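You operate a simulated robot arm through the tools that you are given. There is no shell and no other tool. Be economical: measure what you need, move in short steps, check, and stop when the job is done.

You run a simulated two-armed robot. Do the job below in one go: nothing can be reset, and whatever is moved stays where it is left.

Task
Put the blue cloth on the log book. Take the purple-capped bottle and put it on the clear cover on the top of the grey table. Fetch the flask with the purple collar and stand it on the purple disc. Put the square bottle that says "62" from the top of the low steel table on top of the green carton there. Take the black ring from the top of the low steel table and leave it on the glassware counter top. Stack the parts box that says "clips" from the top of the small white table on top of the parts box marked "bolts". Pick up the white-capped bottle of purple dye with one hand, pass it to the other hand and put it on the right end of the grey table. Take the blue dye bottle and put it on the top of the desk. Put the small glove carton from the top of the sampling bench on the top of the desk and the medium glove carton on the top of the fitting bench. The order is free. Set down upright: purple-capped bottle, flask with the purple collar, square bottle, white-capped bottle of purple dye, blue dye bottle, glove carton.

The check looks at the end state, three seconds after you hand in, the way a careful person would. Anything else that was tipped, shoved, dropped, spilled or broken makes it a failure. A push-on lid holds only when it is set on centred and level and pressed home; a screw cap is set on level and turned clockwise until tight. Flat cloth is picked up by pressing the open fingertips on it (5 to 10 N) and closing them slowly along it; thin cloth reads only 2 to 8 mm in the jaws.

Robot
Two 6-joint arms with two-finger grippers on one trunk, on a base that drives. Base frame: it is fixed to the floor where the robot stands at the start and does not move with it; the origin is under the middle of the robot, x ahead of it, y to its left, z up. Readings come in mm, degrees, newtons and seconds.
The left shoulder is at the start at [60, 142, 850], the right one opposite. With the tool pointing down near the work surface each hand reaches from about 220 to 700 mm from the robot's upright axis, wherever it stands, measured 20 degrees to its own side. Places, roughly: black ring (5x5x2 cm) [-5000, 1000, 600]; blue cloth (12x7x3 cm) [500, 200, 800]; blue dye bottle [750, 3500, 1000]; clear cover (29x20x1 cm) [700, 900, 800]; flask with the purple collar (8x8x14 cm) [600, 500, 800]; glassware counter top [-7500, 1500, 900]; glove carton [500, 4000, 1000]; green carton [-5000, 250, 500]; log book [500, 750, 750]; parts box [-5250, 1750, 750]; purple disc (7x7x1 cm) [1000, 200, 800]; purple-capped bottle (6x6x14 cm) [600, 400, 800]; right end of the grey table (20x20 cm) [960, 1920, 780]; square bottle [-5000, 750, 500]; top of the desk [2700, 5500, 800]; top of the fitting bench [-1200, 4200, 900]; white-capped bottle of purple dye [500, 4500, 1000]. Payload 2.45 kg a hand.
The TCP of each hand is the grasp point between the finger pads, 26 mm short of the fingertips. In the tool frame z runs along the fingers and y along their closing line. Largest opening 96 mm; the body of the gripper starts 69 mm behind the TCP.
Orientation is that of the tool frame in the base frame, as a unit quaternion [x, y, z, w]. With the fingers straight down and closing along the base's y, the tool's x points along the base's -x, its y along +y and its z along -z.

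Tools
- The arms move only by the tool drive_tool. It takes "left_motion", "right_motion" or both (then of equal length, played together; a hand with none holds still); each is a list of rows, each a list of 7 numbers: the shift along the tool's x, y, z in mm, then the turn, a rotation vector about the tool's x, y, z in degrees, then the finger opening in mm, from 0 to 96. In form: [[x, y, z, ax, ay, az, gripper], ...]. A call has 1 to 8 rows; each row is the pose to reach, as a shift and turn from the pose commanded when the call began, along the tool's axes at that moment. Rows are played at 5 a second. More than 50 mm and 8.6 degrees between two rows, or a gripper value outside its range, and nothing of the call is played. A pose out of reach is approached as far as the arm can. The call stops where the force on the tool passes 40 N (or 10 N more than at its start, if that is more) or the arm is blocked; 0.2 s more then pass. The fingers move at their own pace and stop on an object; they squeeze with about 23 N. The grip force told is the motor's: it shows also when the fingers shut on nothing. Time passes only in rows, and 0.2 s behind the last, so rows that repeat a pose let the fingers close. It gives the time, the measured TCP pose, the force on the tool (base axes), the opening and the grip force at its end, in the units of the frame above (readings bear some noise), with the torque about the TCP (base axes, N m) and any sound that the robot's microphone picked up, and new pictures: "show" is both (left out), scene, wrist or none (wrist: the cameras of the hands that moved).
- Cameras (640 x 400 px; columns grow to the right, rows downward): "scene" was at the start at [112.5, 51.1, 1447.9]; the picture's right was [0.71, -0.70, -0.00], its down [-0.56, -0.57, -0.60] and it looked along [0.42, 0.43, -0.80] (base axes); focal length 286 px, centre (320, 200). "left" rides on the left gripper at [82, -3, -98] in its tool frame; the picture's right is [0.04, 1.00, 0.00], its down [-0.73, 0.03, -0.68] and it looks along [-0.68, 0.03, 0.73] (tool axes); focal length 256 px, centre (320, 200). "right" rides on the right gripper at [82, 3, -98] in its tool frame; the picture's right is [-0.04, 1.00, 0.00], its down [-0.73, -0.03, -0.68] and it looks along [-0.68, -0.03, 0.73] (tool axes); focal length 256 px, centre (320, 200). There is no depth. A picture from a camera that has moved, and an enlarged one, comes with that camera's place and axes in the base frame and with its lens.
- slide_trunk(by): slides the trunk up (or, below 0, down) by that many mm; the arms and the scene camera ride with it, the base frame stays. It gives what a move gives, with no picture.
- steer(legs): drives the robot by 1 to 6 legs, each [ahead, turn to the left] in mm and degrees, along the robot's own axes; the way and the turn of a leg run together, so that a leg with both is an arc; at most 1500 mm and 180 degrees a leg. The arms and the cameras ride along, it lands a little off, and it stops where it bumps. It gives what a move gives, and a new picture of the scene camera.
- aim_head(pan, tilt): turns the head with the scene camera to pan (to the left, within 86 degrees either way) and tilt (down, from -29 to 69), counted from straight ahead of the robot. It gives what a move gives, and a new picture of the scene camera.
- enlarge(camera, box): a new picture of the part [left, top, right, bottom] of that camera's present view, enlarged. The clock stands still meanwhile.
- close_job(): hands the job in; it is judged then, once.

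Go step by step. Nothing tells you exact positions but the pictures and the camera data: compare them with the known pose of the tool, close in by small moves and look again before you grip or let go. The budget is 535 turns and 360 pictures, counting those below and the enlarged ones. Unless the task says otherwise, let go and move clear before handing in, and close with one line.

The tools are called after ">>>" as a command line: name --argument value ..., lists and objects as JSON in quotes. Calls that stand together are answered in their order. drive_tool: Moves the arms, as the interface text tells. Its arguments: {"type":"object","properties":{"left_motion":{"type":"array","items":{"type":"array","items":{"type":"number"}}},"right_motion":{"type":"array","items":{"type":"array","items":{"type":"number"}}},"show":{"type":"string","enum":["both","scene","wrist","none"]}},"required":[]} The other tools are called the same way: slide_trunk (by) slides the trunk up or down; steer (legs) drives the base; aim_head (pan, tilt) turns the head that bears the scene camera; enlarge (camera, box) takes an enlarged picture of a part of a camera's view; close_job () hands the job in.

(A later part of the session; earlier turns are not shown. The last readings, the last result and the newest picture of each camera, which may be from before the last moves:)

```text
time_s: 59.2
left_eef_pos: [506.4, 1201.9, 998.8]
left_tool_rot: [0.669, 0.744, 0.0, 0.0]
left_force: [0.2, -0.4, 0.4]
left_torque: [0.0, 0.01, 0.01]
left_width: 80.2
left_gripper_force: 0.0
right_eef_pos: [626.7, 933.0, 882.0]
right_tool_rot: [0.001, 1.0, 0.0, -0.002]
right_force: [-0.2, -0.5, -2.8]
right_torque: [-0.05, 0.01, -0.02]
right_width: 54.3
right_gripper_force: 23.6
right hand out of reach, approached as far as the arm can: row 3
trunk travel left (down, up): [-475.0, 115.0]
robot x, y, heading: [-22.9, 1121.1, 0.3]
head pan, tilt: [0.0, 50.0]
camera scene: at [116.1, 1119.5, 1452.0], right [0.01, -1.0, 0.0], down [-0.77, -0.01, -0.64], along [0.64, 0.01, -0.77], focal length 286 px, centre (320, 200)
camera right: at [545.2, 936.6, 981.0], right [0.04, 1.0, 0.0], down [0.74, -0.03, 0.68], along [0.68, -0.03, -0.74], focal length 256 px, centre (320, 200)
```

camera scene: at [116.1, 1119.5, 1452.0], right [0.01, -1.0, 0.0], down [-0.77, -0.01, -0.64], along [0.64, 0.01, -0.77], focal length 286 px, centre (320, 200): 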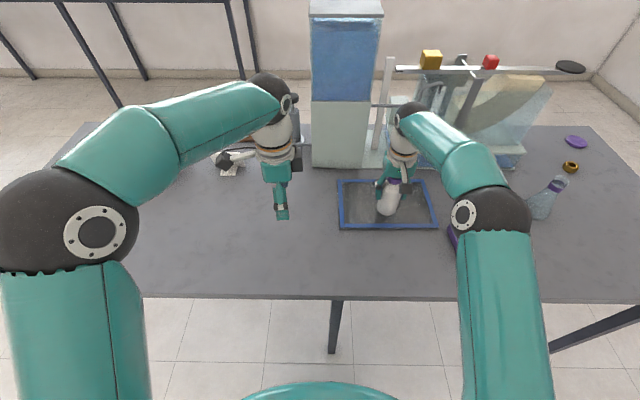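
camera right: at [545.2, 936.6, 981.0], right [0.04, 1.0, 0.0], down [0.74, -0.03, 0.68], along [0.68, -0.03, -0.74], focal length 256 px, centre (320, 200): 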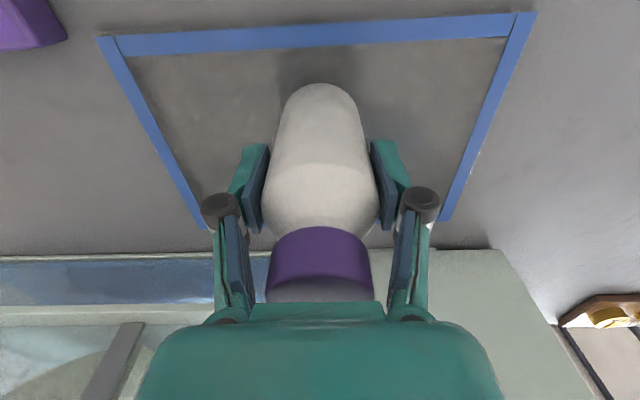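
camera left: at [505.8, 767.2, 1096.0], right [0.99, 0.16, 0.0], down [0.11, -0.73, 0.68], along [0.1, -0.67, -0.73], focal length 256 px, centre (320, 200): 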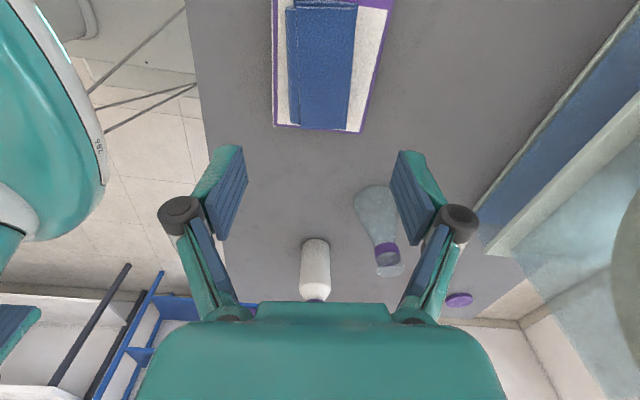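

The bottle is over the cover interior. Lower in small steps to contact.

>>> drive_tool --right_motion '[[0, 0, 6, 0, 0, 0, 40], [0, 0, 10, 0, 0, 0, 40], [0, 0, 13, 0, 0, 0, 40], [0, 0, 16, 0, 0, 0, 40], [0, 0, 19, 0, 0, 0, 40], [0, 0, 22, 0, 0, 0, 40]]' --show "none"

```text
time_s: 60.6
left_eef_pos: [503.6, 1201.9, 1000.6]
left_tool_rot: [0.668, 0.744, 0.001, 0.0]
left_force: [0.2, 0.2, 0.3]
left_torque: [0.01, -0.02, -0.03]
left_width: 80.1
left_gripper_force: 0.1
right_eef_pos: [626.9, 934.1, 861.5]
right_tool_rot: [0.001, 1.0, 0.0, 0.001]
right_force: [2.0, -0.1, 16.0]
right_torque: [-0.03, -0.12, -0.02]
right_width: 54.5
right_gripper_force: 22.8
trunk travel left (down, up): [-475.0, 115.0]
robot x, y, heading: [-24.0, 1120.1, 0.6]
head pan, tilt: [0.0, 50.0]
```

Contact at z≈862. Ease off, open, and rise.

>>> drive_tool --right_motion '[[0, 0, -1.5, 0, 0, 0, 40], [0, 0, -1.5, 0, 0, 0, 62], [0, 0, -1.5, 0, 0, 0, 90], [0, 0, -1.5, 0, 0, 0, 90], [0, 0, -45, 0, 0, 0, 90], [0, 0, -90, 0, 0, 0, 90], [0, 0, -130, 0, 0, 0, 90], [0, 0, -150, 0, 0, 0, 90]]' --show "both"

```text
time_s: 62.4
left_eef_pos: [504.5, 1202.4, 1001.4]
left_tool_rot: [0.669, 0.744, 0.0, 0.0]
left_force: [-0.2, 0.2, -0.2]
left_torque: [0.05, -0.03, -0.01]
left_width: 80.0
left_gripper_force: 0.0
right_eef_pos: [614.9, 933.6, 1008.9]
right_tool_rot: [0.0, 1.0, 0.0, -0.001]
right_force: [-0.2, 0.8, 0.5]
right_torque: [-0.01, -0.02, 0.0]
right_width: 90.3
right_gripper_force: 0.1
right hand out of reach, approached as far as the arm can: row 8
trunk travel left (down, up): [-475.0, 115.0]
robot x, y, heading: [-23.6, 1118.6, 0.8]
head pan, tilt: [0.0, 50.0]
camera scene: at [113.9, 1119.4, 1452.2], right [0.01, -1.0, 0.0], down [-0.77, -0.01, -0.64], along [0.64, 0.01, -0.77], focal length 286 px, centre (320, 200)
camera right: at [534.8, 937.3, 1106.9], right [0.04, 1.0, 0.0], down [0.73, -0.03, 0.68], along [0.68, -0.03, -0.74], focal length 256 px, centre (320, 200)
```

scene: 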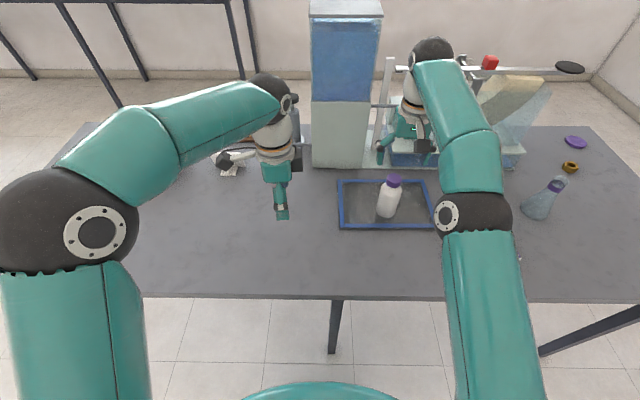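
right: 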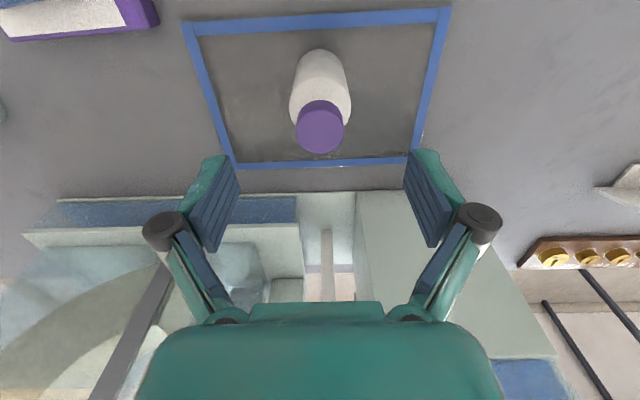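

The bottle stands upright on the cover. Now I retract both arms and square the left hand before driving back for the flask.

>>> drive_tool --left_motion '[[13, -20, 0, 0, 0, -8.4, 90], [26, -41, 0, 0, 0, -16.8, 90], [40, -62, 0, 0, 0, -25.2, 90], [53, -82, 0, 0, 0, -33.6, 90], [66, -103, 0, 0, 0, -42, 90], [80, -123, 0, 0, 0, -50.4, 90], [93, -144, 0, 0, 0, -58.8, 90], [106, -164, 0, 0, 0, -67.2, 90]]' --right_motion '[[35, 0, -5, 0, 0, 0, 90], [70, 0, -5, 0, 0, 0, 90], [105, 0, -5, 0, 0, 0, 90], [140, 0, -5, 0, 0, 0, 90], [175, 0, -5, 0, 0, 0, 90], [210, 0, -5, 0, 0, 0, 90], [245, 0, -5, 0, 0, 0, 90], [280, 0, -5, 0, 0, 0, 90]]' --show "none"

>>> drive_tool --left_motion '[[0, 0, 0, 0, 0, -8.4, 90], [0, 0, 0, 0, 0, -16.6, 90]]' --show "none"

>>> steer --legs '[[-80, 0], [0, -60]]'

```text
time_s: 64.2
left_eef_pos: [329.7, 1291.6, 1001.2]
left_tool_rot: [0.144, 0.99, 0.001, 0.001]
left_force: [-0.6, 0.5, 0.9]
left_torque: [0.0, -0.04, 0.02]
left_width: 90.1
left_gripper_force: 0.1
right_eef_pos: [336.4, 932.8, 1012.1]
right_tool_rot: [0.0, 1.0, 0.001, 0.0]
right_force: [-0.4, 0.1, -0.1]
right_torque: [0.03, -0.04, -0.02]
right_width: 90.2
right_gripper_force: 0.1
trunk travel left (down, up): [-475.0, 115.0]
robot x, y, heading: [-21.3, 1118.8, 0.8]
head pan, tilt: [0.0, 50.0]
```

```text
time_s: 64.8
left_eef_pos: [331.1, 1290.6, 999.8]
left_tool_rot: [0.0, 1.0, 0.001, 0.001]
left_force: [0.8, 0.4, 0.9]
left_torque: [0.02, 0.0, 0.02]
left_width: 90.0
left_gripper_force: 0.0
right_eef_pos: [339.4, 933.8, 1011.9]
right_tool_rot: [0.0, 1.0, 0.0, -0.001]
right_force: [0.1, -0.6, -0.5]
right_torque: [-0.01, 0.02, -0.02]
right_width: 90.0
right_gripper_force: 0.1
trunk travel left (down, up): [-475.0, 115.0]
robot x, y, heading: [-23.1, 1120.0, 0.5]
head pan, tilt: [0.0, 50.0]
```

```text
time_s: 68.8
left_eef_pos: [222.9, 896.3, 998.6]
left_tool_rot: [0.501, 0.865, 0.0, 0.0]
left_force: [0.2, 0.9, -0.3]
left_torque: [0.04, 0.0, -0.01]
left_width: 90.2
left_gripper_force: 0.1
right_eef_pos: [-81.9, 710.9, 1011.1]
right_tool_rot: [0.501, 0.866, 0.001, -0.001]
right_force: [-0.1, 0.5, 0.4]
right_torque: [0.0, 0.01, -0.02]
right_width: 90.2
right_gripper_force: 0.1
trunk travel left (down, up): [-475.0, 115.0]
robot x, y, heading: [-76.1, 1131.8, -59.5]
head pan, tilt: [0.0, 50.0]
camera scene: at [-4.6, 1013.1, 1452.0], right [-0.86, -0.51, 0.0], down [-0.39, 0.66, -0.64], along [0.33, -0.55, -0.77], focal length 286 px, centre (320, 200)
```

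scene: 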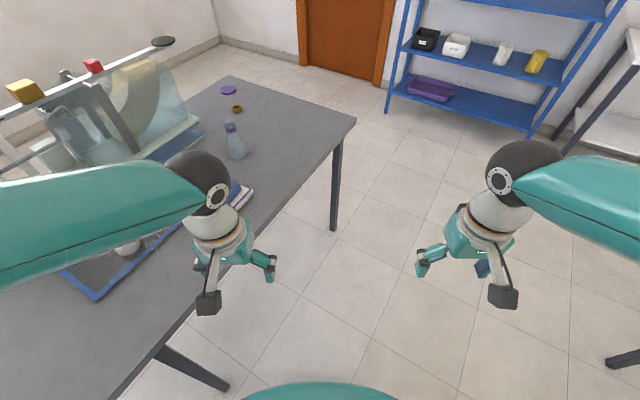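

Retracted arms turn cleanly. Continue: face down the table, drive to y≈600, then turn toward the flask.

>>> steer --legs '[[0, -30], [530, 0]]'

>>> steer --legs '[[0, 45]]'

>>> steer --legs '[[0, 45]]'

```text
time_s: 73.6
left_eef_pos: [72.3, 249.1, 1000.0]
left_tool_rot: [0.708, 0.707, 0.0, 0.0]
left_force: [0.8, -0.2, 0.9]
left_torque: [0.03, 0.01, -0.04]
left_width: 90.1
left_gripper_force: 0.0
right_eef_pos: [-284.0, 242.6, 1011.6]
right_tool_rot: [0.707, 0.707, 0.0, -0.001]
right_force: [-0.2, -0.2, -0.3]
right_torque: [0.0, -0.05, 0.02]
right_width: 90.1
right_gripper_force: 0.3
trunk travel left (down, up): [-475.0, 115.0]
robot x, y, heading: [-69.4, 602.9, -89.1]
head pan, tilt: [0.0, 50.0]
camera scene: at [-70.3, 465.2, 1452.0], right [-1.0, -0.02, 0.0], down [-0.01, 0.77, -0.64], along [0.01, -0.64, -0.77], focal length 286 px, centre (320, 200)
```

scene: 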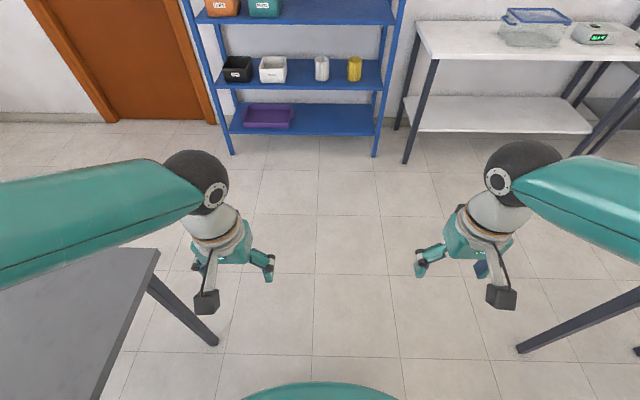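

```text
time_s: 76.3
left_eef_pos: [279.7, 455.9, 1001.7]
left_tool_rot: [0.384, 0.923, 0.0, 0.0]
left_force: [0.1, 0.6, 0.5]
left_torque: [0.0, -0.01, -0.02]
left_width: 90.2
left_gripper_force: 0.0
right_eef_pos: [30.8, 197.9, 1011.5]
right_tool_rot: [0.384, 0.924, 0.0, -0.001]
right_force: [0.3, -0.6, 0.8]
right_torque: [0.03, 0.03, 0.03]
right_width: 90.1
right_gripper_force: 0.0
trunk travel left (down, up): [-475.0, 115.0]
robot x, y, heading: [-89.5, 585.4, -44.2]
head pan, tilt: [0.0, 50.0]
camera scene: at [9.6, 489.9, 1452.0], right [-0.7, -0.72, 0.0], down [-0.55, 0.53, -0.64], along [0.46, -0.45, -0.77], focal length 286 px, centre (320, 200)
```

scene: 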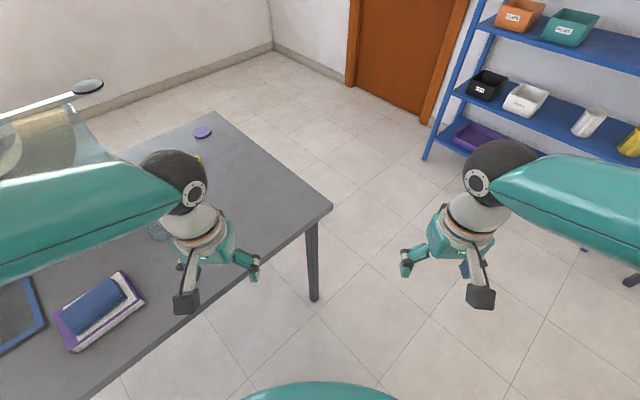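

```text
time_s: 79.0
left_eef_pos: [262.8, 756.7, 1001.9]
left_tool_rot: [-0.001, 1.0, 0.0, 0.001]
left_force: [-0.6, 0.5, -0.8]
left_torque: [-0.01, -0.04, 0.01]
left_width: 90.2
left_gripper_force: 0.0
right_eef_pos: [272.2, 399.7, 1013.4]
right_tool_rot: [-0.002, 1.0, 0.0, 0.0]
right_force: [-0.7, -0.1, -0.9]
right_torque: [-0.03, 0.03, -0.01]
right_width: 90.6
right_gripper_force: 0.2
trunk travel left (down, up): [-475.0, 115.0]
robot x, y, heading: [-89.7, 559.3, 0.8]
head pan, tilt: [0.0, 50.0]
camera scene: at [48.6, 561.8, 1452.1], right [0.01, -1.0, 0.0], down [-0.77, -0.01, -0.64], along [0.64, 0.01, -0.77], focal length 286 px, centre (320, 200)
```

scene: 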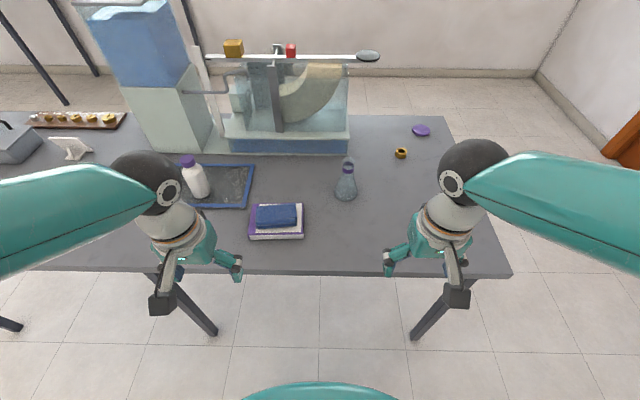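

Robot faces the flask. Drive forward 120 mm and bring the right hand above it for a wrist view.

>>> steer --legs '[[120, 0]]'

>>> drive_tool --right_motion '[[-40, 15, 0, 0, 0, 0, 96], [-80, 30, 0, 0, 0, 0, 96], [-120, 45, 0, 0, 0, 0, 96], [-160, 60, 0, 0, 0, 0, 96], [-200, 75, 0, 0, 0, 0, 96], [-225, 88, 0, 0, 0, 0, 96]]' --show "wrist"

```text
time_s: 80.3
left_eef_pos: [387.4, 758.7, 1000.3]
left_tool_rot: [-0.001, 1.0, 0.0, -0.001]
left_force: [1.2, -0.3, 0.7]
left_torque: [-0.02, 0.05, 0.0]
left_width: 90.1
left_gripper_force: 0.1
right_eef_pos: [394.7, 401.4, 1012.4]
right_tool_rot: [-0.003, 1.0, 0.0, -0.001]
right_force: [-0.3, 0.3, -0.6]
right_torque: [0.02, 0.03, -0.02]
right_width: 90.0
right_gripper_force: 0.0
trunk travel left (down, up): [-475.0, 115.0]
robot x, y, heading: [33.2, 561.0, 1.0]
head pan, tilt: [0.0, 50.0]
camera scene: at [173.2, 563.6, 1451.8], right [0.01, -1.0, 0.0], down [-0.77, -0.01, -0.64], along [0.64, 0.01, -0.77], focal length 286 px, centre (320, 200)
```

scene: 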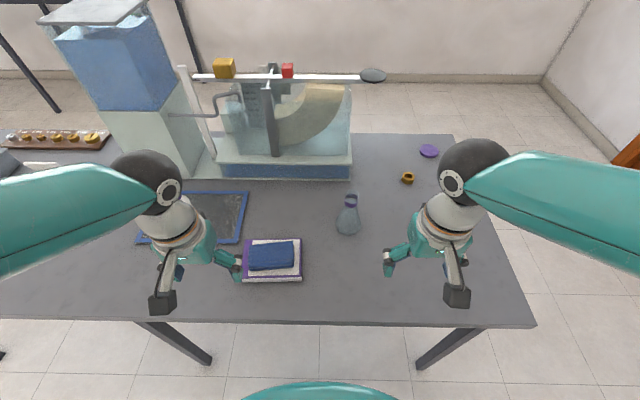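

```text
time_s: 81.7
left_eef_pos: [387.0, 757.9, 1000.5]
left_tool_rot: [-0.001, 1.0, 0.001, 0.0]
left_force: [0.2, -0.3, 0.6]
left_torque: [-0.02, -0.01, -0.02]
left_width: 90.0
left_gripper_force: 0.1
right_eef_pos: [618.4, 490.2, 1012.9]
right_tool_rot: [-0.002, 1.0, -0.001, -0.002]
right_force: [-0.6, -0.4, 0.2]
right_torque: [0.01, 0.01, 0.01]
right_width: 96.2
right_gripper_force: 0.1
trunk travel left (down, up): [-475.0, 115.0]
robot x, y, heading: [33.8, 565.4, 1.0]
head pan, tilt: [0.0, 50.0]
camera right: at [537.6, 493.3, 1111.7], right [0.04, 1.0, 0.0], down [0.74, -0.03, 0.68], along [0.68, -0.02, -0.74], focal length 256 px, centre (320, 200)
```

right: 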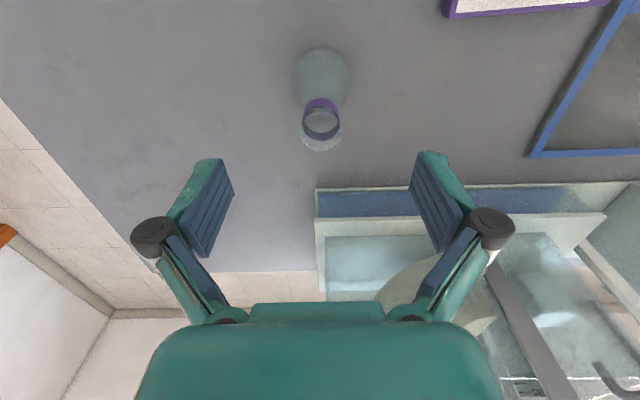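

Flask axis at about [637,492], collar near z 895. Descend around the neck in two stages.

>>> drive_tool --right_motion '[[-10, 1, 25, 0, 0, 0, 96], [-18, 2, 60, 0, 0, 0, 96], [-18, 2, 85, 0, 0, 0, 96]]' --show "wrist"

```text
time_s: 82.5
left_eef_pos: [384.9, 757.7, 1002.7]
left_tool_rot: [-0.001, 1.0, -0.001, 0.001]
left_force: [0.8, -0.2, -0.2]
left_torque: [0.04, 0.0, 0.0]
left_width: 90.2
left_gripper_force: 0.1
right_eef_pos: [636.3, 491.6, 928.5]
right_tool_rot: [-0.001, 1.0, 0.0, 0.0]
right_force: [-0.4, -0.4, 0.3]
right_torque: [0.0, -0.02, -0.02]
right_width: 96.0
right_gripper_force: 0.0
trunk travel left (down, up): [-475.0, 115.0]
robot x, y, heading: [36.1, 561.0, 0.9]
head pan, tilt: [0.0, 50.0]
camera right: at [555.0, 495.2, 1027.1], right [0.04, 1.0, 0.0], down [0.73, -0.03, 0.68], along [0.68, -0.03, -0.74], focal length 256 px, centre (320, 200)
```

right: 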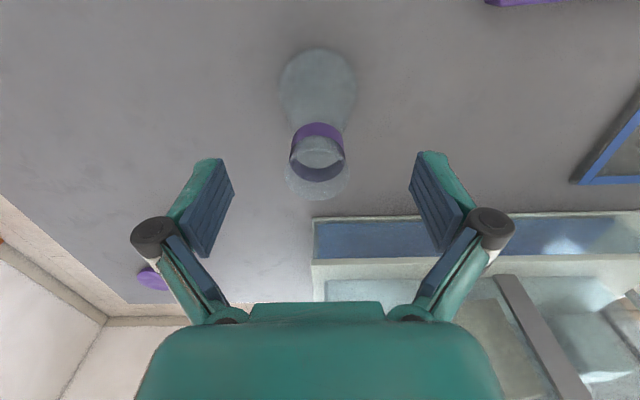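

Aligned. Go down to the collar height and close gently.

>>> drive_tool --right_motion '[[0, -1, 18, 0, 0, 0, 96], [0, -1, 35, 0, 0, 0, 96], [0, -1, 35, 0, 0, 0, 50], [0, -1, 35, 0, 0, 0, 25], [0, -1, 35, 0, 0, 0, 15], [0, -1, 35, 0, 0, 0, 15]]' --show "wrist"

```text
time_s: 83.9
left_eef_pos: [385.9, 759.5, 1001.9]
left_tool_rot: [0.0, 1.0, 0.0, 0.0]
left_force: [0.6, -0.2, 0.1]
left_torque: [0.02, -0.02, -0.02]
left_width: 90.2
left_gripper_force: 0.0
right_eef_pos: [636.0, 491.4, 893.8]
right_tool_rot: [-0.002, 1.0, -0.001, -0.001]
right_force: [-0.3, -0.4, -0.2]
right_torque: [0.0, 0.01, 0.0]
right_width: 32.9
right_gripper_force: 22.8
trunk travel left (down, up): [-475.0, 115.0]
robot x, y, heading: [31.0, 560.6, 0.7]
head pan, tilt: [0.0, 50.0]
camera right: at [554.7, 493.5, 992.3], right [0.04, 1.0, 0.0], down [0.74, -0.03, 0.68], along [0.68, -0.02, -0.74], focal length 256 px, centre (320, 200)
```

right: 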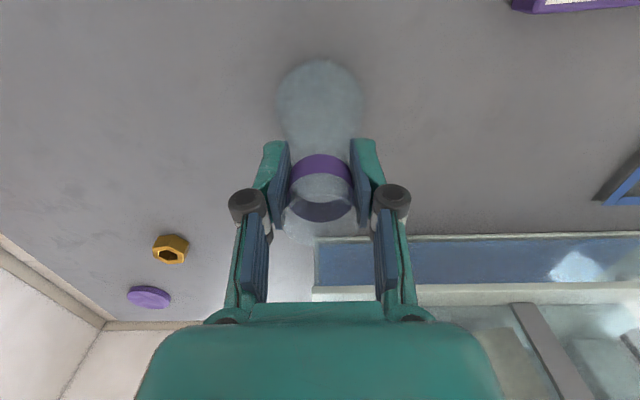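

The flask is held at the collar. Lift it and draw the arm in for driving round to the disc's side of the table.

>>> drive_tool --right_motion '[[0, 0, -30, 0, 0, 0, 15], [0, 0, -70, 0, 0, 0, 15], [0, 0, -110, 0, 0, 0, 15], [40, -10, -130, 0, 0, 0, 15], [85, -20, -130, 0, 0, 0, 15], [130, -40, -130, 0, 0, 0, 15], [175, -60, -130, 0, 0, 0, 15], [220, -80, -130, 0, 0, 0, 15]]' --show "none"

>>> steer --legs '[[-100, 0], [0, -45]]'

>>> steer --legs '[[0, -46], [850, 0]]'

```text
time_s: 85.7
left_eef_pos: [384.6, 758.3, 1002.8]
left_tool_rot: [-0.001, 1.0, 0.0, 0.001]
left_force: [-1.2, -0.7, 0.4]
left_torque: [0.02, -0.01, 0.02]
left_width: 90.3
left_gripper_force: 0.1
right_eef_pos: [415.1, 408.3, 1024.7]
right_tool_rot: [-0.002, 1.0, 0.0, 0.0]
right_force: [0.1, -0.8, -0.6]
right_torque: [0.0, 0.03, -0.02]
right_width: 32.9
right_gripper_force: 23.3
trunk travel left (down, up): [-475.0, 115.0]
robot x, y, heading: [34.9, 564.3, 0.9]
head pan, tilt: [0.0, 50.0]
```

```text
time_s: 89.2
left_eef_pos: [321.2, 450.2, 1002.1]
left_tool_rot: [0.38, 0.925, 0.0, 0.0]
left_force: [0.1, -0.7, 0.0]
left_torque: [-0.01, 0.0, 0.01]
left_width: 89.9
left_gripper_force: 0.1
right_eef_pos: [99.2, 180.9, 1024.2]
right_tool_rot: [0.379, 0.925, 0.001, -0.001]
right_force: [1.0, -0.5, -0.8]
right_torque: [0.05, 0.02, 0.01]
right_width: 33.0
right_gripper_force: 22.7
trunk travel left (down, up): [-475.0, 115.0]
robot x, y, heading: [-49.9, 580.1, -43.8]
head pan, tilt: [0.0, 50.0]
camera scene: at [50.0, 482.0, 1452.0], right [-0.69, -0.72, 0.0], down [-0.55, 0.53, -0.64], along [0.46, -0.45, -0.77], focal length 286 px, centre (320, 200)
```

scene: 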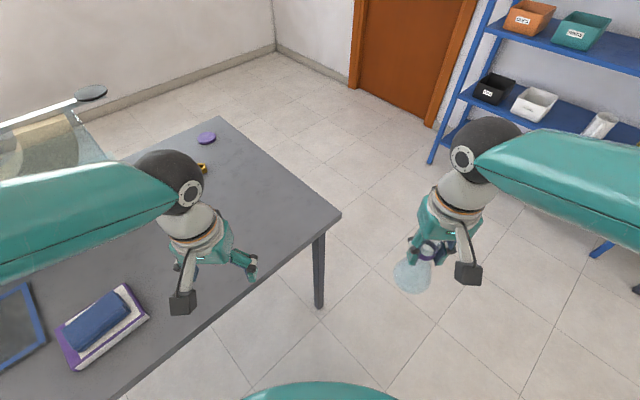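

```text
time_s: 96.1
left_eef_pos: [130.0, -623.7, 1003.9]
left_tool_rot: [0.707, 0.707, 0.0, 0.0]
left_force: [0.0, -0.6, 0.8]
left_torque: [0.02, 0.0, 0.03]
left_width: 90.2
left_gripper_force: 0.0
right_eef_pos: [-218.2, -652.9, 1024.9]
right_tool_rot: [0.706, 0.708, 0.001, -0.002]
right_force: [-0.2, -0.2, -0.6]
right_torque: [0.06, 0.02, 0.01]
right_width: 32.8
right_gripper_force: 22.9
trunk travel left (down, up): [-475.0, 115.0]
robot x, y, heading: [-45.0, -269.8, -89.4]
head pan, tilt: [0.0, 50.0]
camera scene: at [-42.4, -408.0, 1452.0], right [-1.0, -0.01, 0.0], down [-0.01, 0.77, -0.64], along [0.01, -0.64, -0.77], focal length 286 px, centre (320, 200)
```

scene: 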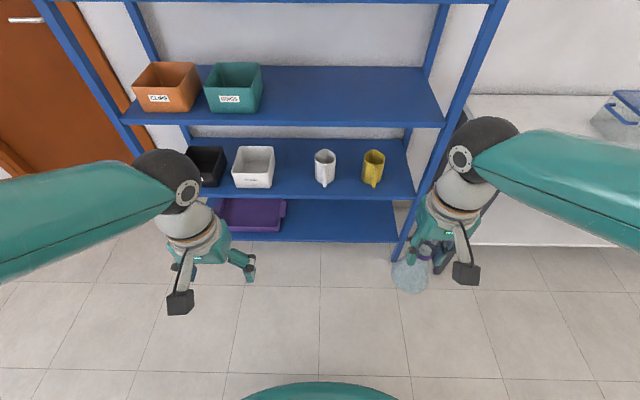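

Clear of the shelf. Turn left and drive along the table's end.

>>> steer --legs '[[0, 45]]'

>>> steer --legs '[[0, 43]]'

```text
time_s: 98.8
left_eef_pos: [329.1, -397.4, 1003.0]
left_tool_rot: [0.384, 0.923, 0.0, 0.0]
left_force: [0.9, -0.9, 0.5]
left_torque: [-0.02, 0.02, -0.03]
left_width: 89.9
left_gripper_force: 0.1
right_eef_pos: [102.4, -665.1, 1024.8]
right_tool_rot: [0.383, 0.924, 0.0, -0.001]
right_force: [-0.4, -0.2, -0.1]
right_torque: [0.02, 0.02, 0.03]
right_width: 32.7
right_gripper_force: 23.1
trunk travel left (down, up): [-475.0, 115.0]
robot x, y, heading: [-64.8, -286.8, -44.5]
head pan, tilt: [0.0, 50.0]
camera scene: at [36.4, -384.9, 1452.0], right [-0.7, -0.71, 0.0], down [-0.55, 0.54, -0.64], along [0.46, -0.45, -0.77], focal length 286 px, centre (320, 200)
```

scene: 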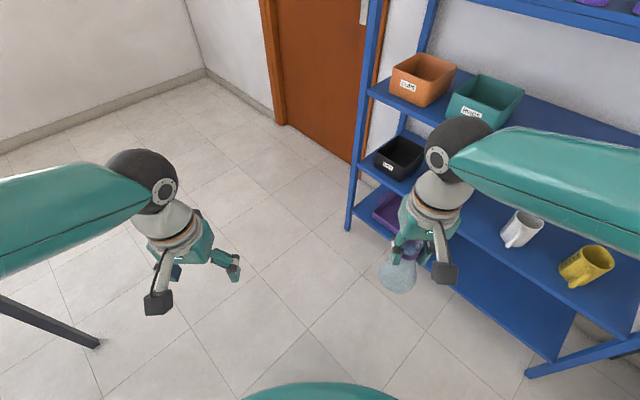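

```text
time_s: 101.4
left_eef_pos: [296.6, -98.0, 1004.3]
left_tool_rot: [0.014, 1.0, 0.0, 0.001]
left_force: [-0.2, 0.1, 0.7]
left_torque: [0.02, 0.0, 0.02]
left_width: 90.0
left_gripper_force: 0.1
right_eef_pos: [317.2, -447.0, 1025.8]
right_tool_rot: [0.013, 1.0, 0.0, -0.001]
right_force: [0.0, -0.3, -0.8]
right_torque: [0.0, 0.01, 0.01]
right_width: 32.7
right_gripper_force: 22.9
trunk travel left (down, up): [-475.0, 115.0]
robot x, y, heading: [-58.2, -313.5, -1.4]
head pan, tilt: [0.0, 50.0]
camera scene: at [76.1, -316.6, 1452.0], right [-0.02, -1.0, 0.0], down [-0.77, 0.02, -0.64], along [0.64, -0.01, -0.77], focal length 286 px, centre (320, 200)
```

scene: 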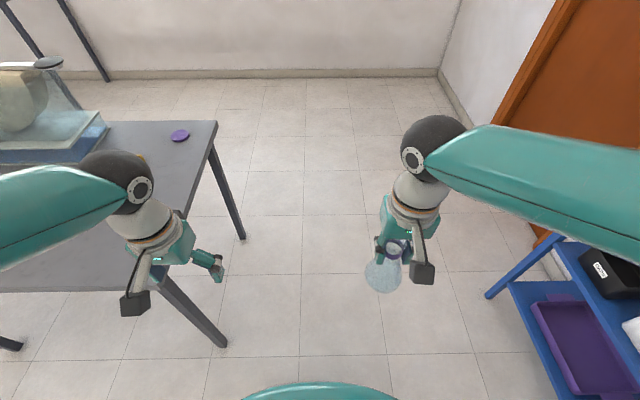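

Drive ahead along the table end to x≈870, then begin turning left.

>>> steer --legs '[[930, 0], [0, 45]]'

>>> steer --legs '[[0, 46]]'

```text
time_s: 108.7
left_eef_pos: [964.0, 69.9, 1003.5]
left_tool_rot: [-0.371, 0.929, 0.0, 0.0]
left_force: [0.0, -0.4, 0.3]
left_torque: [-0.02, 0.02, 0.02]
left_width: 90.1
left_gripper_force: 0.1
right_eef_pos: [1226.4, -161.6, 1025.3]
right_tool_rot: [-0.372, 0.928, -0.001, -0.001]
right_force: [0.0, 0.5, -0.1]
right_torque: [-0.01, 0.0, -0.06]
right_width: 32.5
right_gripper_force: 23.2
trunk travel left (down, up): [-475.0, 115.0]
robot x, y, heading: [878.8, -357.2, 44.0]
head pan, tilt: [0.0, 50.0]
camera scene: at [980.8, -257.5, 1452.0], right [0.69, -0.72, 0.0], down [-0.55, -0.53, -0.64], along [0.46, 0.45, -0.77], focal length 286 px, centre (320, 200)
```

scene: 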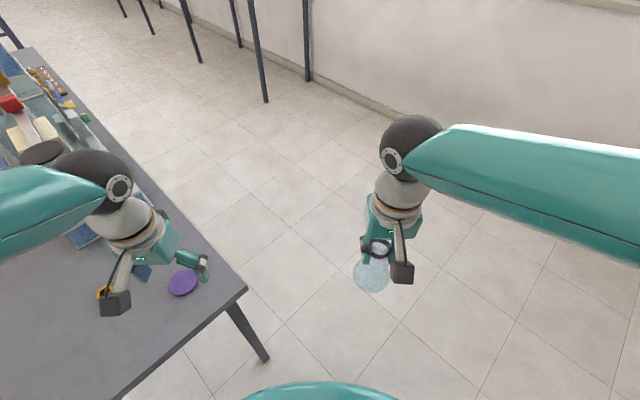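

```text
time_s: 111.5
left_eef_pos: [633.4, 1.2, 1005.0]
left_tool_rot: [-0.705, 0.709, 0.0, 0.001]
left_force: [0.5, 0.3, 0.0]
left_torque: [0.0, -0.01, 0.0]
left_width: 90.0
left_gripper_force: 0.2
right_eef_pos: [982.5, 29.0, 1027.7]
right_tool_rot: [-0.706, 0.708, 0.0, 0.0]
right_force: [-1.0, 0.9, -0.4]
right_torque: [-0.01, 0.01, 0.01]
right_width: 32.0
right_gripper_force: 22.8
trunk travel left (down, up): [-475.0, 115.0]
robot x, y, heading: [910.4, -357.8, 89.9]
head pan, tilt: [0.0, 50.0]
camera scene: at [909.9, -215.3, 1452.1], right [1.0, 0.0, 0.0], down [0.0, -0.77, -0.64], along [0.0, 0.64, -0.77], focal length 286 px, centre (320, 200)
```

scene: 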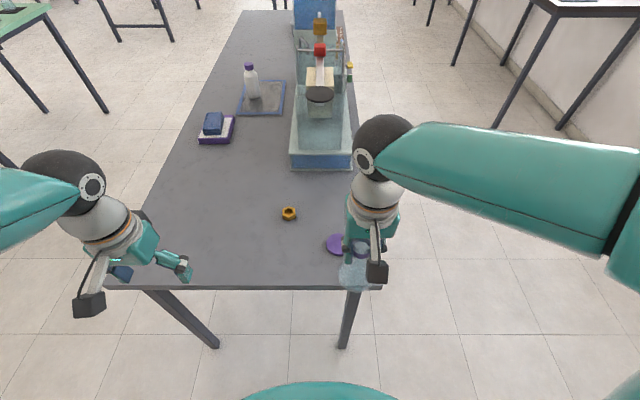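

Now facing the disc (≈[955,182]). Move the flask above it and look from the wrist.

>>> drive_tool --right_motion '[[-40, 7, 0, 0, 0, 0, 15], [-80, 14, 0, 0, 0, 0, 15], [-120, 21, 30, 0, 0, 0, 15], [-155, 27, 60, 0, 0, 0, 15]]' --show "both"

```text
refused: row 3 steps farther than a row can; nothing moved
```

>>> drive_tool --right_motion '[[-40, 7, 0, 0, 0, 0, 15], [-80, 14, 0, 0, 0, 0, 15], [-115, 21, 25, 0, 0, 0, 15], [-145, 27, 50, 0, 0, 0, 15], [-155, 27, 65, 0, 0, 0, 15]]' --show "both"

```text
time_s: 112.7
left_eef_pos: [634.5, -0.5, 1005.2]
left_tool_rot: [-0.705, 0.709, 0.001, -0.001]
left_force: [0.3, -0.3, -0.2]
left_torque: [0.0, -0.03, -0.01]
left_width: 90.4
left_gripper_force: 0.0
right_eef_pos: [956.0, 185.9, 961.9]
right_tool_rot: [-0.707, 0.708, 0.0, 0.0]
right_force: [0.5, -0.6, -0.1]
right_torque: [0.0, -0.01, -0.01]
right_width: 32.4
right_gripper_force: 22.6
trunk travel left (down, up): [-475.0, 115.0]
robot x, y, heading: [908.7, -354.6, 90.0]
head pan, tilt: [0.0, 50.0]
camera scene: at [910.3, -215.2, 1452.0], right [1.0, 0.0, 0.0], down [0.0, -0.77, -0.64], along [0.0, 0.64, -0.77], focal length 286 px, centre (320, 200)
camera right: at [953.1, 104.3, 1060.2], right [-1.0, 0.04, 0.0], down [0.03, 0.73, 0.68], along [0.03, 0.68, -0.74], focal length 256 px, centre (320, 200)
```

scene: 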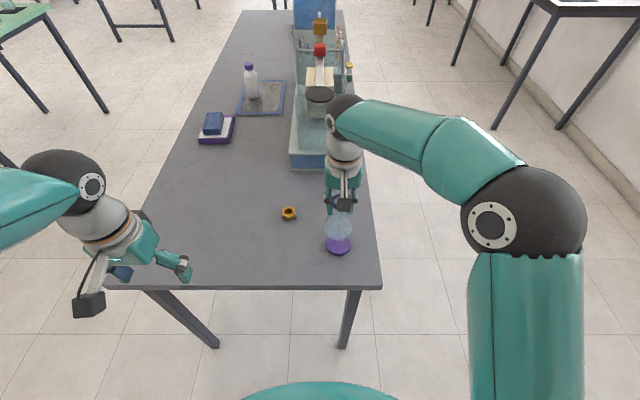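
right: 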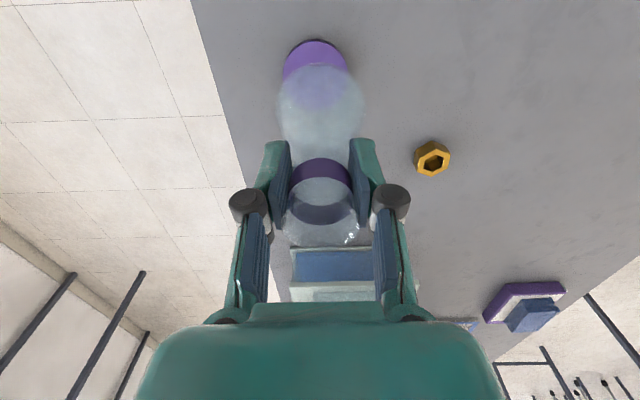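

Disc centre ≈ [961,191]; shift a few mm and lower the flask.

>>> drive_tool --right_motion '[[-3, -5, 20, 0, 0, 0, 15], [-4, -5, 40, 0, 0, 0, 15], [-4, -5, 50, 0, 0, 0, 15]]' --show "both"

```text
time_s: 113.5
left_eef_pos: [633.8, 0.3, 1003.9]
left_tool_rot: [-0.706, 0.708, 0.0, 0.0]
left_force: [-0.9, 1.1, -0.2]
left_torque: [-0.02, 0.01, -0.03]
left_width: 90.1
left_gripper_force: 0.1
right_eef_pos: [961.2, 188.8, 911.4]
right_tool_rot: [-0.706, 0.708, -0.002, -0.001]
right_force: [0.4, -0.1, -0.6]
right_torque: [-0.03, 0.0, 0.0]
right_width: 32.5
right_gripper_force: 23.2
trunk travel left (down, up): [-475.0, 115.0]
robot x, y, heading: [909.6, -350.8, 89.9]
head pan, tilt: [0.0, 50.0]
camera scene: at [910.0, -215.2, 1452.0], right [1.0, 0.0, 0.0], down [0.0, -0.77, -0.64], along [0.0, 0.64, -0.77], focal length 286 px, centre (320, 200)
camera right: at [957.4, 107.2, 1010.0], right [-1.0, 0.04, 0.0], down [0.03, 0.74, 0.68], along [0.03, 0.68, -0.74], focal length 256 px, centre (320, 200)
```

scene: 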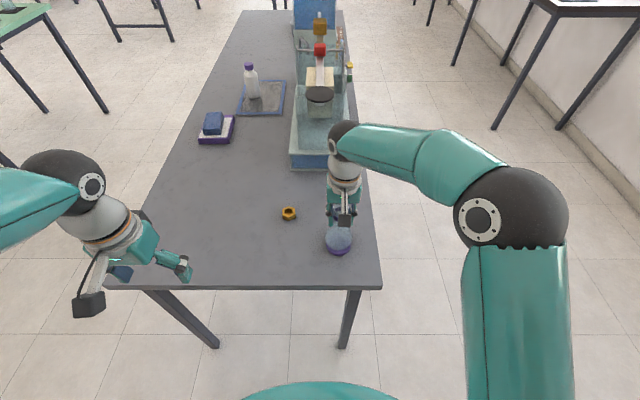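
right: 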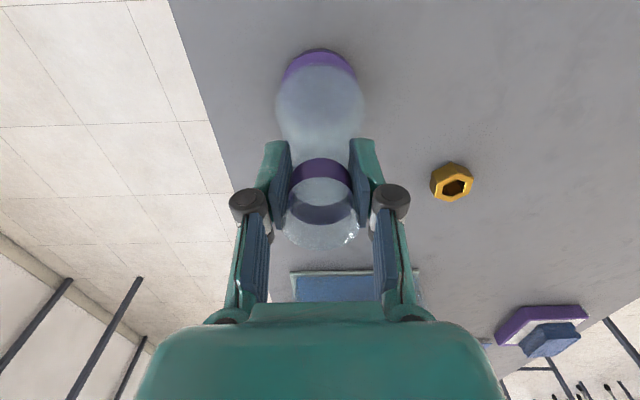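

Nearly centred; correct by 3 mm and lower to contact.

>>> drive_tool --right_motion '[[3, 0, 4, 0, 0, 0, 15], [3, 0, 7, 0, 0, 0, 15], [3, 0, 9, 0, 0, 0, 15], [3, 0, 11, 0, 0, 0, 15], [3, 0, 13, 0, 0, 0, 15], [3, 0, 15, 0, 0, 0, 15]]' --show "none"

```text
time_s: 114.9
left_eef_pos: [633.1, -1.8, 1006.4]
left_tool_rot: [-0.705, 0.709, -0.001, 0.001]
left_force: [0.3, -0.6, 0.6]
left_torque: [0.0, -0.04, -0.04]
left_width: 90.1
left_gripper_force: 0.0
right_eef_pos: [960.1, 185.3, 898.7]
right_tool_rot: [-0.707, 0.708, 0.002, 0.001]
right_force: [-0.5, 1.3, 27.4]
right_torque: [0.36, 0.0, -0.03]
right_width: 32.9
right_gripper_force: 23.7
trunk travel left (down, up): [-475.0, 115.0]
robot x, y, heading: [908.3, -352.2, 90.0]
head pan, tilt: [0.0, 50.0]
```

Contact. Ease off, open and rise.

>>> drive_tool --right_motion '[[0, 0, -2, 0, 0, 0, 15], [0, 0, -2, 0, 0, 0, 45], [0, 0, -2, 0, 0, 0, 90], [0, 0, -2, 0, 0, 0, 90], [0, 0, -45, 0, 0, 0, 90], [0, 0, -90, 0, 0, 0, 90], [40, 0, -110, 0, 0, 0, 90], [80, 0, -110, 0, 0, 0, 90]]' --show "both"

```text
time_s: 116.7
left_eef_pos: [632.8, -0.6, 1004.6]
left_tool_rot: [-0.706, 0.708, 0.0, 0.0]
left_force: [-0.8, -1.4, 0.0]
left_torque: [0.01, 0.0, -0.01]
left_width: 90.1
left_gripper_force: 0.0
right_eef_pos: [960.4, 103.3, 1009.6]
right_tool_rot: [-0.707, 0.708, -0.001, -0.001]
right_force: [1.0, -1.1, -0.3]
right_torque: [0.02, 0.0, -0.01]
right_width: 90.0
right_gripper_force: 0.1
trunk travel left (down, up): [-475.0, 115.0]
robot x, y, heading: [908.5, -352.2, 89.7]
head pan, tilt: [0.0, 50.0]
camera scene: at [910.1, -216.0, 1452.1], right [1.0, 0.0, 0.0], down [0.0, -0.77, -0.64], along [0.0, 0.64, -0.77], focal length 286 px, centre (320, 200)
camera right: at [957.2, 22.2, 1107.1], right [-1.0, 0.04, 0.0], down [0.03, 0.73, 0.68], along [0.03, 0.68, -0.74], focal length 256 px, centre (320, 200)
```

scene: 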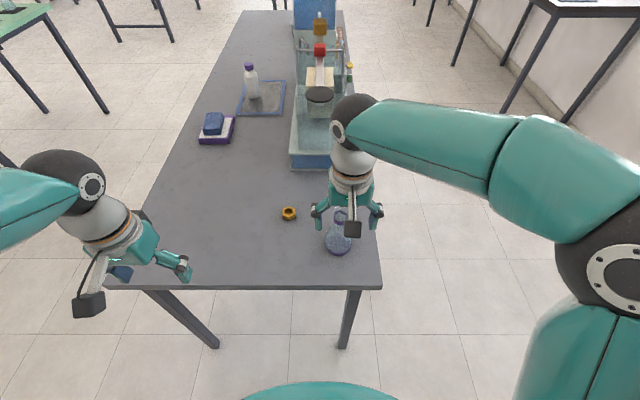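
right: 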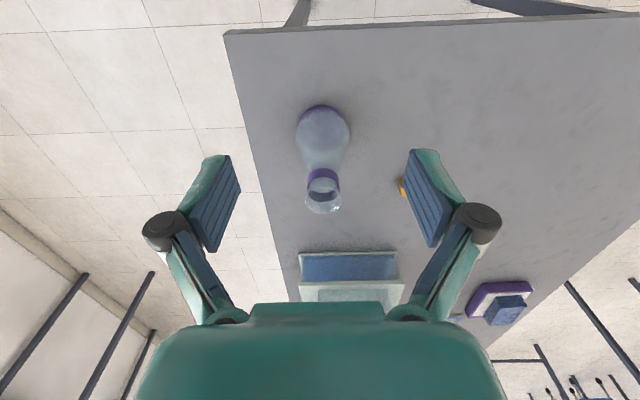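

The flask stands on the disc. Next stop is the sampling bench (x≈350–1030, y≈3300–4600); I retract the right arm and reverse out with arcs.

>>> drive_tool --right_motion '[[40, 0, 0, 0, 0, 0, 90], [80, 0, 0, 0, 0, 0, 90], [110, 0, 0, 0, 0, 0, 90]]' --show "none"

>>> steer --legs '[[-471, -90], [-960, 0]]'

```text
time_s: 117.5
left_eef_pos: [634.3, -0.2, 1004.7]
left_tool_rot: [-0.705, 0.709, 0.0, 0.001]
left_force: [-0.6, 0.2, 0.2]
left_torque: [0.04, 0.02, -0.01]
left_width: 89.9
left_gripper_force: 0.2
right_eef_pos: [960.7, -5.8, 1007.5]
right_tool_rot: [-0.707, 0.708, 0.0, -0.001]
right_force: [-0.2, -0.3, 0.2]
right_torque: [-0.01, 0.03, -0.02]
right_width: 90.1
right_gripper_force: 0.1
trunk travel left (down, up): [-475.0, 115.0]
robot x, y, heading: [909.6, -353.0, 89.8]
head pan, tilt: [0.0, 50.0]
```

```text
time_s: 126.8
left_eef_pos: [-13.9, -393.2, 1005.0]
left_tool_rot: [-0.012, 1.0, 0.0, 0.001]
left_force: [0.1, -0.4, 0.0]
left_torque: [0.0, -0.03, 0.02]
left_width: 89.9
left_gripper_force: 0.1
right_eef_pos: [-8.7, -719.6, 1006.8]
right_tool_rot: [-0.014, 1.0, 0.001, -0.001]
right_force: [-0.8, -0.5, 0.5]
right_torque: [-0.03, -0.02, 0.01]
right_width: 90.0
right_gripper_force: 0.1
trunk travel left (down, up): [-475.0, 115.0]
robot x, y, heading: [-360.2, -682.6, 1.3]
head pan, tilt: [0.0, 50.0]
cut short: leg 1
camera scene: at [-220.3, -676.7, 1452.2], right [0.02, -1.0, 0.0], down [-0.77, -0.02, -0.64], along [0.64, 0.02, -0.77], focal length 286 px, centre (320, 200)
```

scene: 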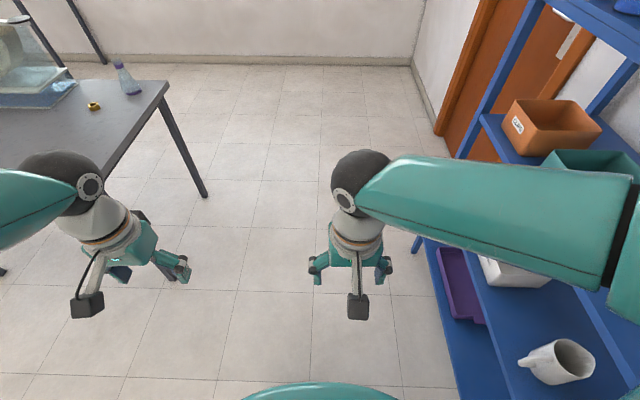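

Arcs work well. Now arc left to head along the aisle toward the sampling bench.

>>> steer --legs '[[471, 90], [1400, 0], [1400, 0], [500, 0]]'

```text
time_s: 131.4
left_eef_pos: [-342.1, -20.2, 1004.7]
left_tool_rot: [0.708, -0.707, 0.002, 0.001]
left_force: [-0.3, 0.3, -0.4]
left_torque: [0.0, -0.04, 0.01]
left_width: 90.1
left_gripper_force: 0.0
right_eef_pos: [-14.8, -23.3, 1007.8]
right_tool_rot: [0.709, -0.705, 0.003, 0.001]
right_force: [-0.2, 0.2, -1.4]
right_torque: [-0.02, -0.02, -0.02]
right_width: 90.0
right_gripper_force: 0.0
trunk travel left (down, up): [-475.0, 115.0]
robot x, y, heading: [-19.6, -374.8, 92.2]
head pan, tilt: [0.0, 50.0]
stopped in leg 1: the robot was blocked; the commanded pose is now the measured one
camera scene: at [-25.7, -234.0, 1451.8], right [1.0, 0.04, 0.0], down [0.03, -0.77, -0.64], along [-0.02, 0.64, -0.77], focal length 286 px, centre (320, 200)
```

scene: 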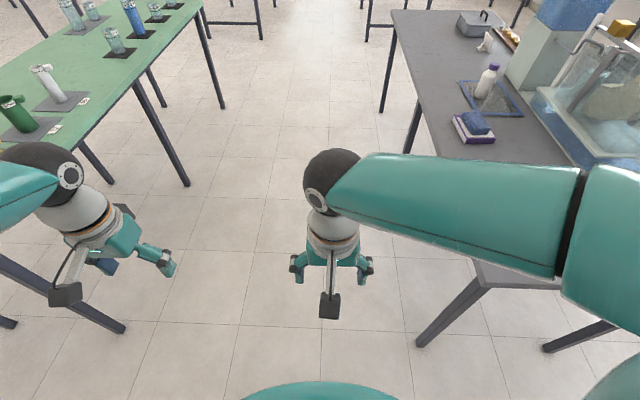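

Aisle is clear. Drive straight ahead about 2.9 m.

>>> steer --legs '[[1450, 0], [1450, 0]]'

>>> aim_head --pan -20 --tilt 25

```text
time_s: 145.8
left_eef_pos: [-470.0, 2895.0, 1006.6]
left_tool_rot: [0.713, -0.701, 0.0, 0.0]
left_force: [-0.8, 0.7, 0.2]
left_torque: [-0.01, 0.0, -0.01]
left_width: 90.0
left_gripper_force: 0.0
right_eef_pos: [-143.5, 2896.1, 1008.6]
right_tool_rot: [0.714, -0.7, 0.002, 0.0]
right_force: [-0.2, 0.4, 0.0]
right_torque: [0.01, 0.03, -0.02]
right_width: 90.4
right_gripper_force: 0.0
trunk travel left (down, up): [-475.0, 115.0]
robot x, y, heading: [-142.2, 2548.7, 92.9]
head pan, tilt: [0.0, 50.0]
camera scene: at [-150.7, 2684.3, 1452.0], right [1.0, 0.05, 0.0], down [0.04, -0.77, -0.64], along [-0.03, 0.64, -0.77], focal length 286 px, centre (320, 200)
```

scene: 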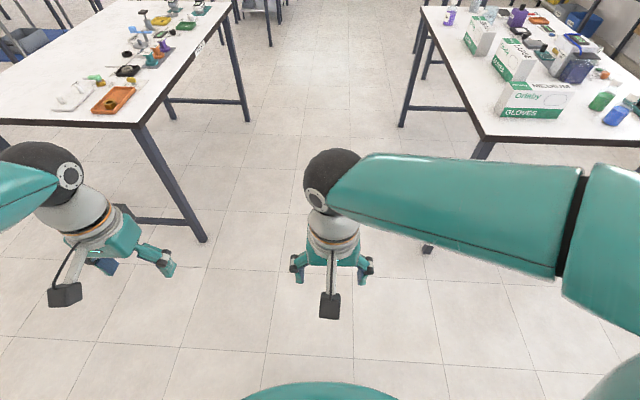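

```text
time_s: 146.6
left_eef_pos: [-469.4, 2893.0, 1007.0]
left_tool_rot: [0.713, -0.701, 0.0, 0.0]
left_force: [-0.1, -0.2, 0.7]
left_torque: [0.01, 0.04, -0.02]
left_width: 90.2
left_gripper_force: 0.0
right_eef_pos: [-143.9, 2895.9, 1009.2]
right_tool_rot: [0.714, -0.7, 0.001, -0.001]
right_force: [0.3, -0.2, 0.4]
right_torque: [0.03, -0.01, 0.0]
right_width: 89.9
right_gripper_force: 0.0
trunk travel left (down, up): [-475.0, 115.0]
robot x, y, heading: [-141.9, 2544.1, 92.9]
head pan, tilt: [-20.0, 25.0]
camera scene: at [-119.8, 2695.2, 1489.5], right [0.96, -0.29, 0.0], down [-0.12, -0.41, -0.91], along [0.26, 0.87, -0.42], focal length 286 px, centre (320, 200)
```

scene: 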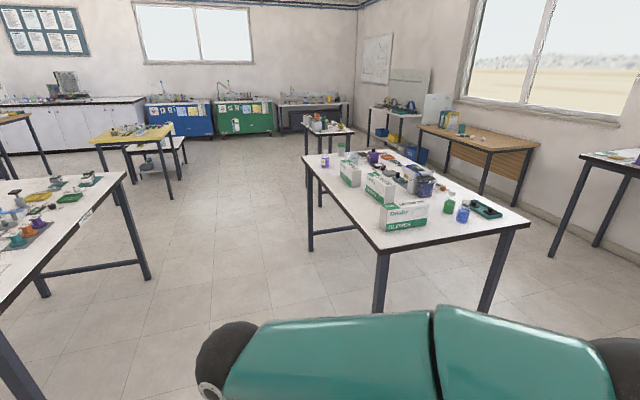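

I can see the sampling bench with three glove cartons and coloured bottles. Enlarge for detail.

>>> enlarge --camera "scene" --box '[300, 130, 520, 260]'

```text
2.91 times, centred on (410, 195) of scene
camera zoom: at [-119.8, 2695.2, 1489.5], right [0.96, -0.29, 0.0], down [-0.12, -0.41, -0.91], along [0.26, 0.87, -0.42], focal length 833 px, centre (58, 214)
```

zoom: 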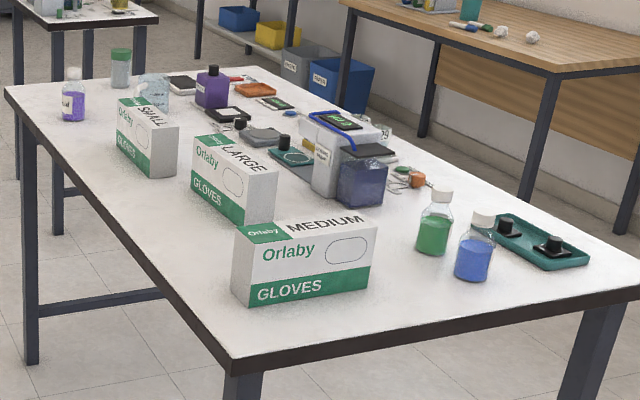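

Bench height ≈ 900; MEDIUM carton near [500,3600], blue dye near [756,3525], SMALL near [440,4100], purple dye near [426,4400]. I'll raise the hands and drive to the near end of the bench, facing it.

>>> drive_tool --left_motion '[[0, 0, -40, 0, 0, 0, 90], [0, 0, -80, 0, 0, 0, 90], [0, 0, -120, 0, 0, 0, 90]]' --right_motion '[[0, 0, -40, 0, 0, 0, 90], [0, 0, -80, 0, 0, 0, 90], [0, 0, -120, 0, 0, 0, 90]]' --show "none"

>>> steer --legs '[[0, -60], [840, 0]]'

```text
time_s: 147.4
left_eef_pos: [-469.8, 2891.9, 1126.8]
left_tool_rot: [0.714, -0.7, -0.001, 0.0]
left_force: [-0.1, -0.2, 0.4]
left_torque: [-0.04, -0.01, 0.0]
left_width: 90.1
left_gripper_force: 0.1
right_eef_pos: [-143.0, 2895.2, 1130.0]
right_tool_rot: [0.714, -0.7, 0.002, 0.0]
right_force: [0.3, 0.1, -0.7]
right_torque: [0.02, 0.01, -0.01]
right_width: 90.4
right_gripper_force: 0.2
trunk travel left (down, up): [-475.0, 115.0]
robot x, y, heading: [-143.3, 2544.3, 92.9]
head pan, tilt: [-20.0, 25.0]
```

```text
time_s: 155.0
left_eef_pos: [705.3, 3449.8, 1126.4]
left_tool_rot: [-0.262, 0.965, 0.0, 0.0]
left_force: [1.2, 0.7, 0.2]
left_torque: [-0.02, -0.01, -0.01]
left_width: 90.0
left_gripper_force: 0.1
right_eef_pos: [868.4, 3167.5, 1128.4]
right_tool_rot: [-0.264, 0.965, 0.0, -0.002]
right_force: [0.1, -0.6, -0.2]
right_torque: [-0.06, 0.02, 0.06]
right_width: 90.1
right_gripper_force: 0.0
trunk travel left (down, up): [-475.0, 115.0]
robot x, y, heading: [567.0, 2993.4, 32.4]
head pan, tilt: [-20.0, 25.0]
camera scene: at [707.5, 3046.0, 1489.5], right [0.21, -0.98, 0.0], down [-0.41, -0.09, -0.91], along [0.89, 0.19, -0.42], focal length 286 px, centre (320, 200)
```

scene: 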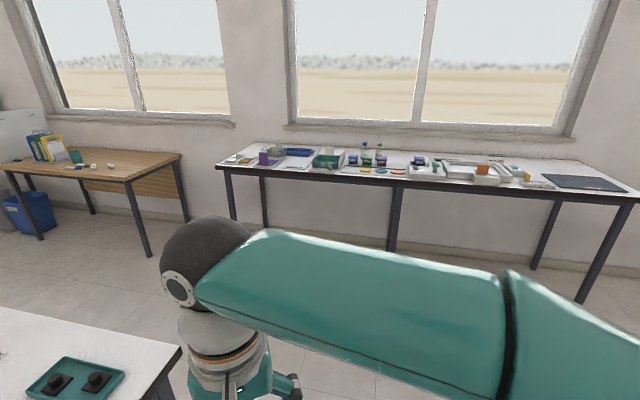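

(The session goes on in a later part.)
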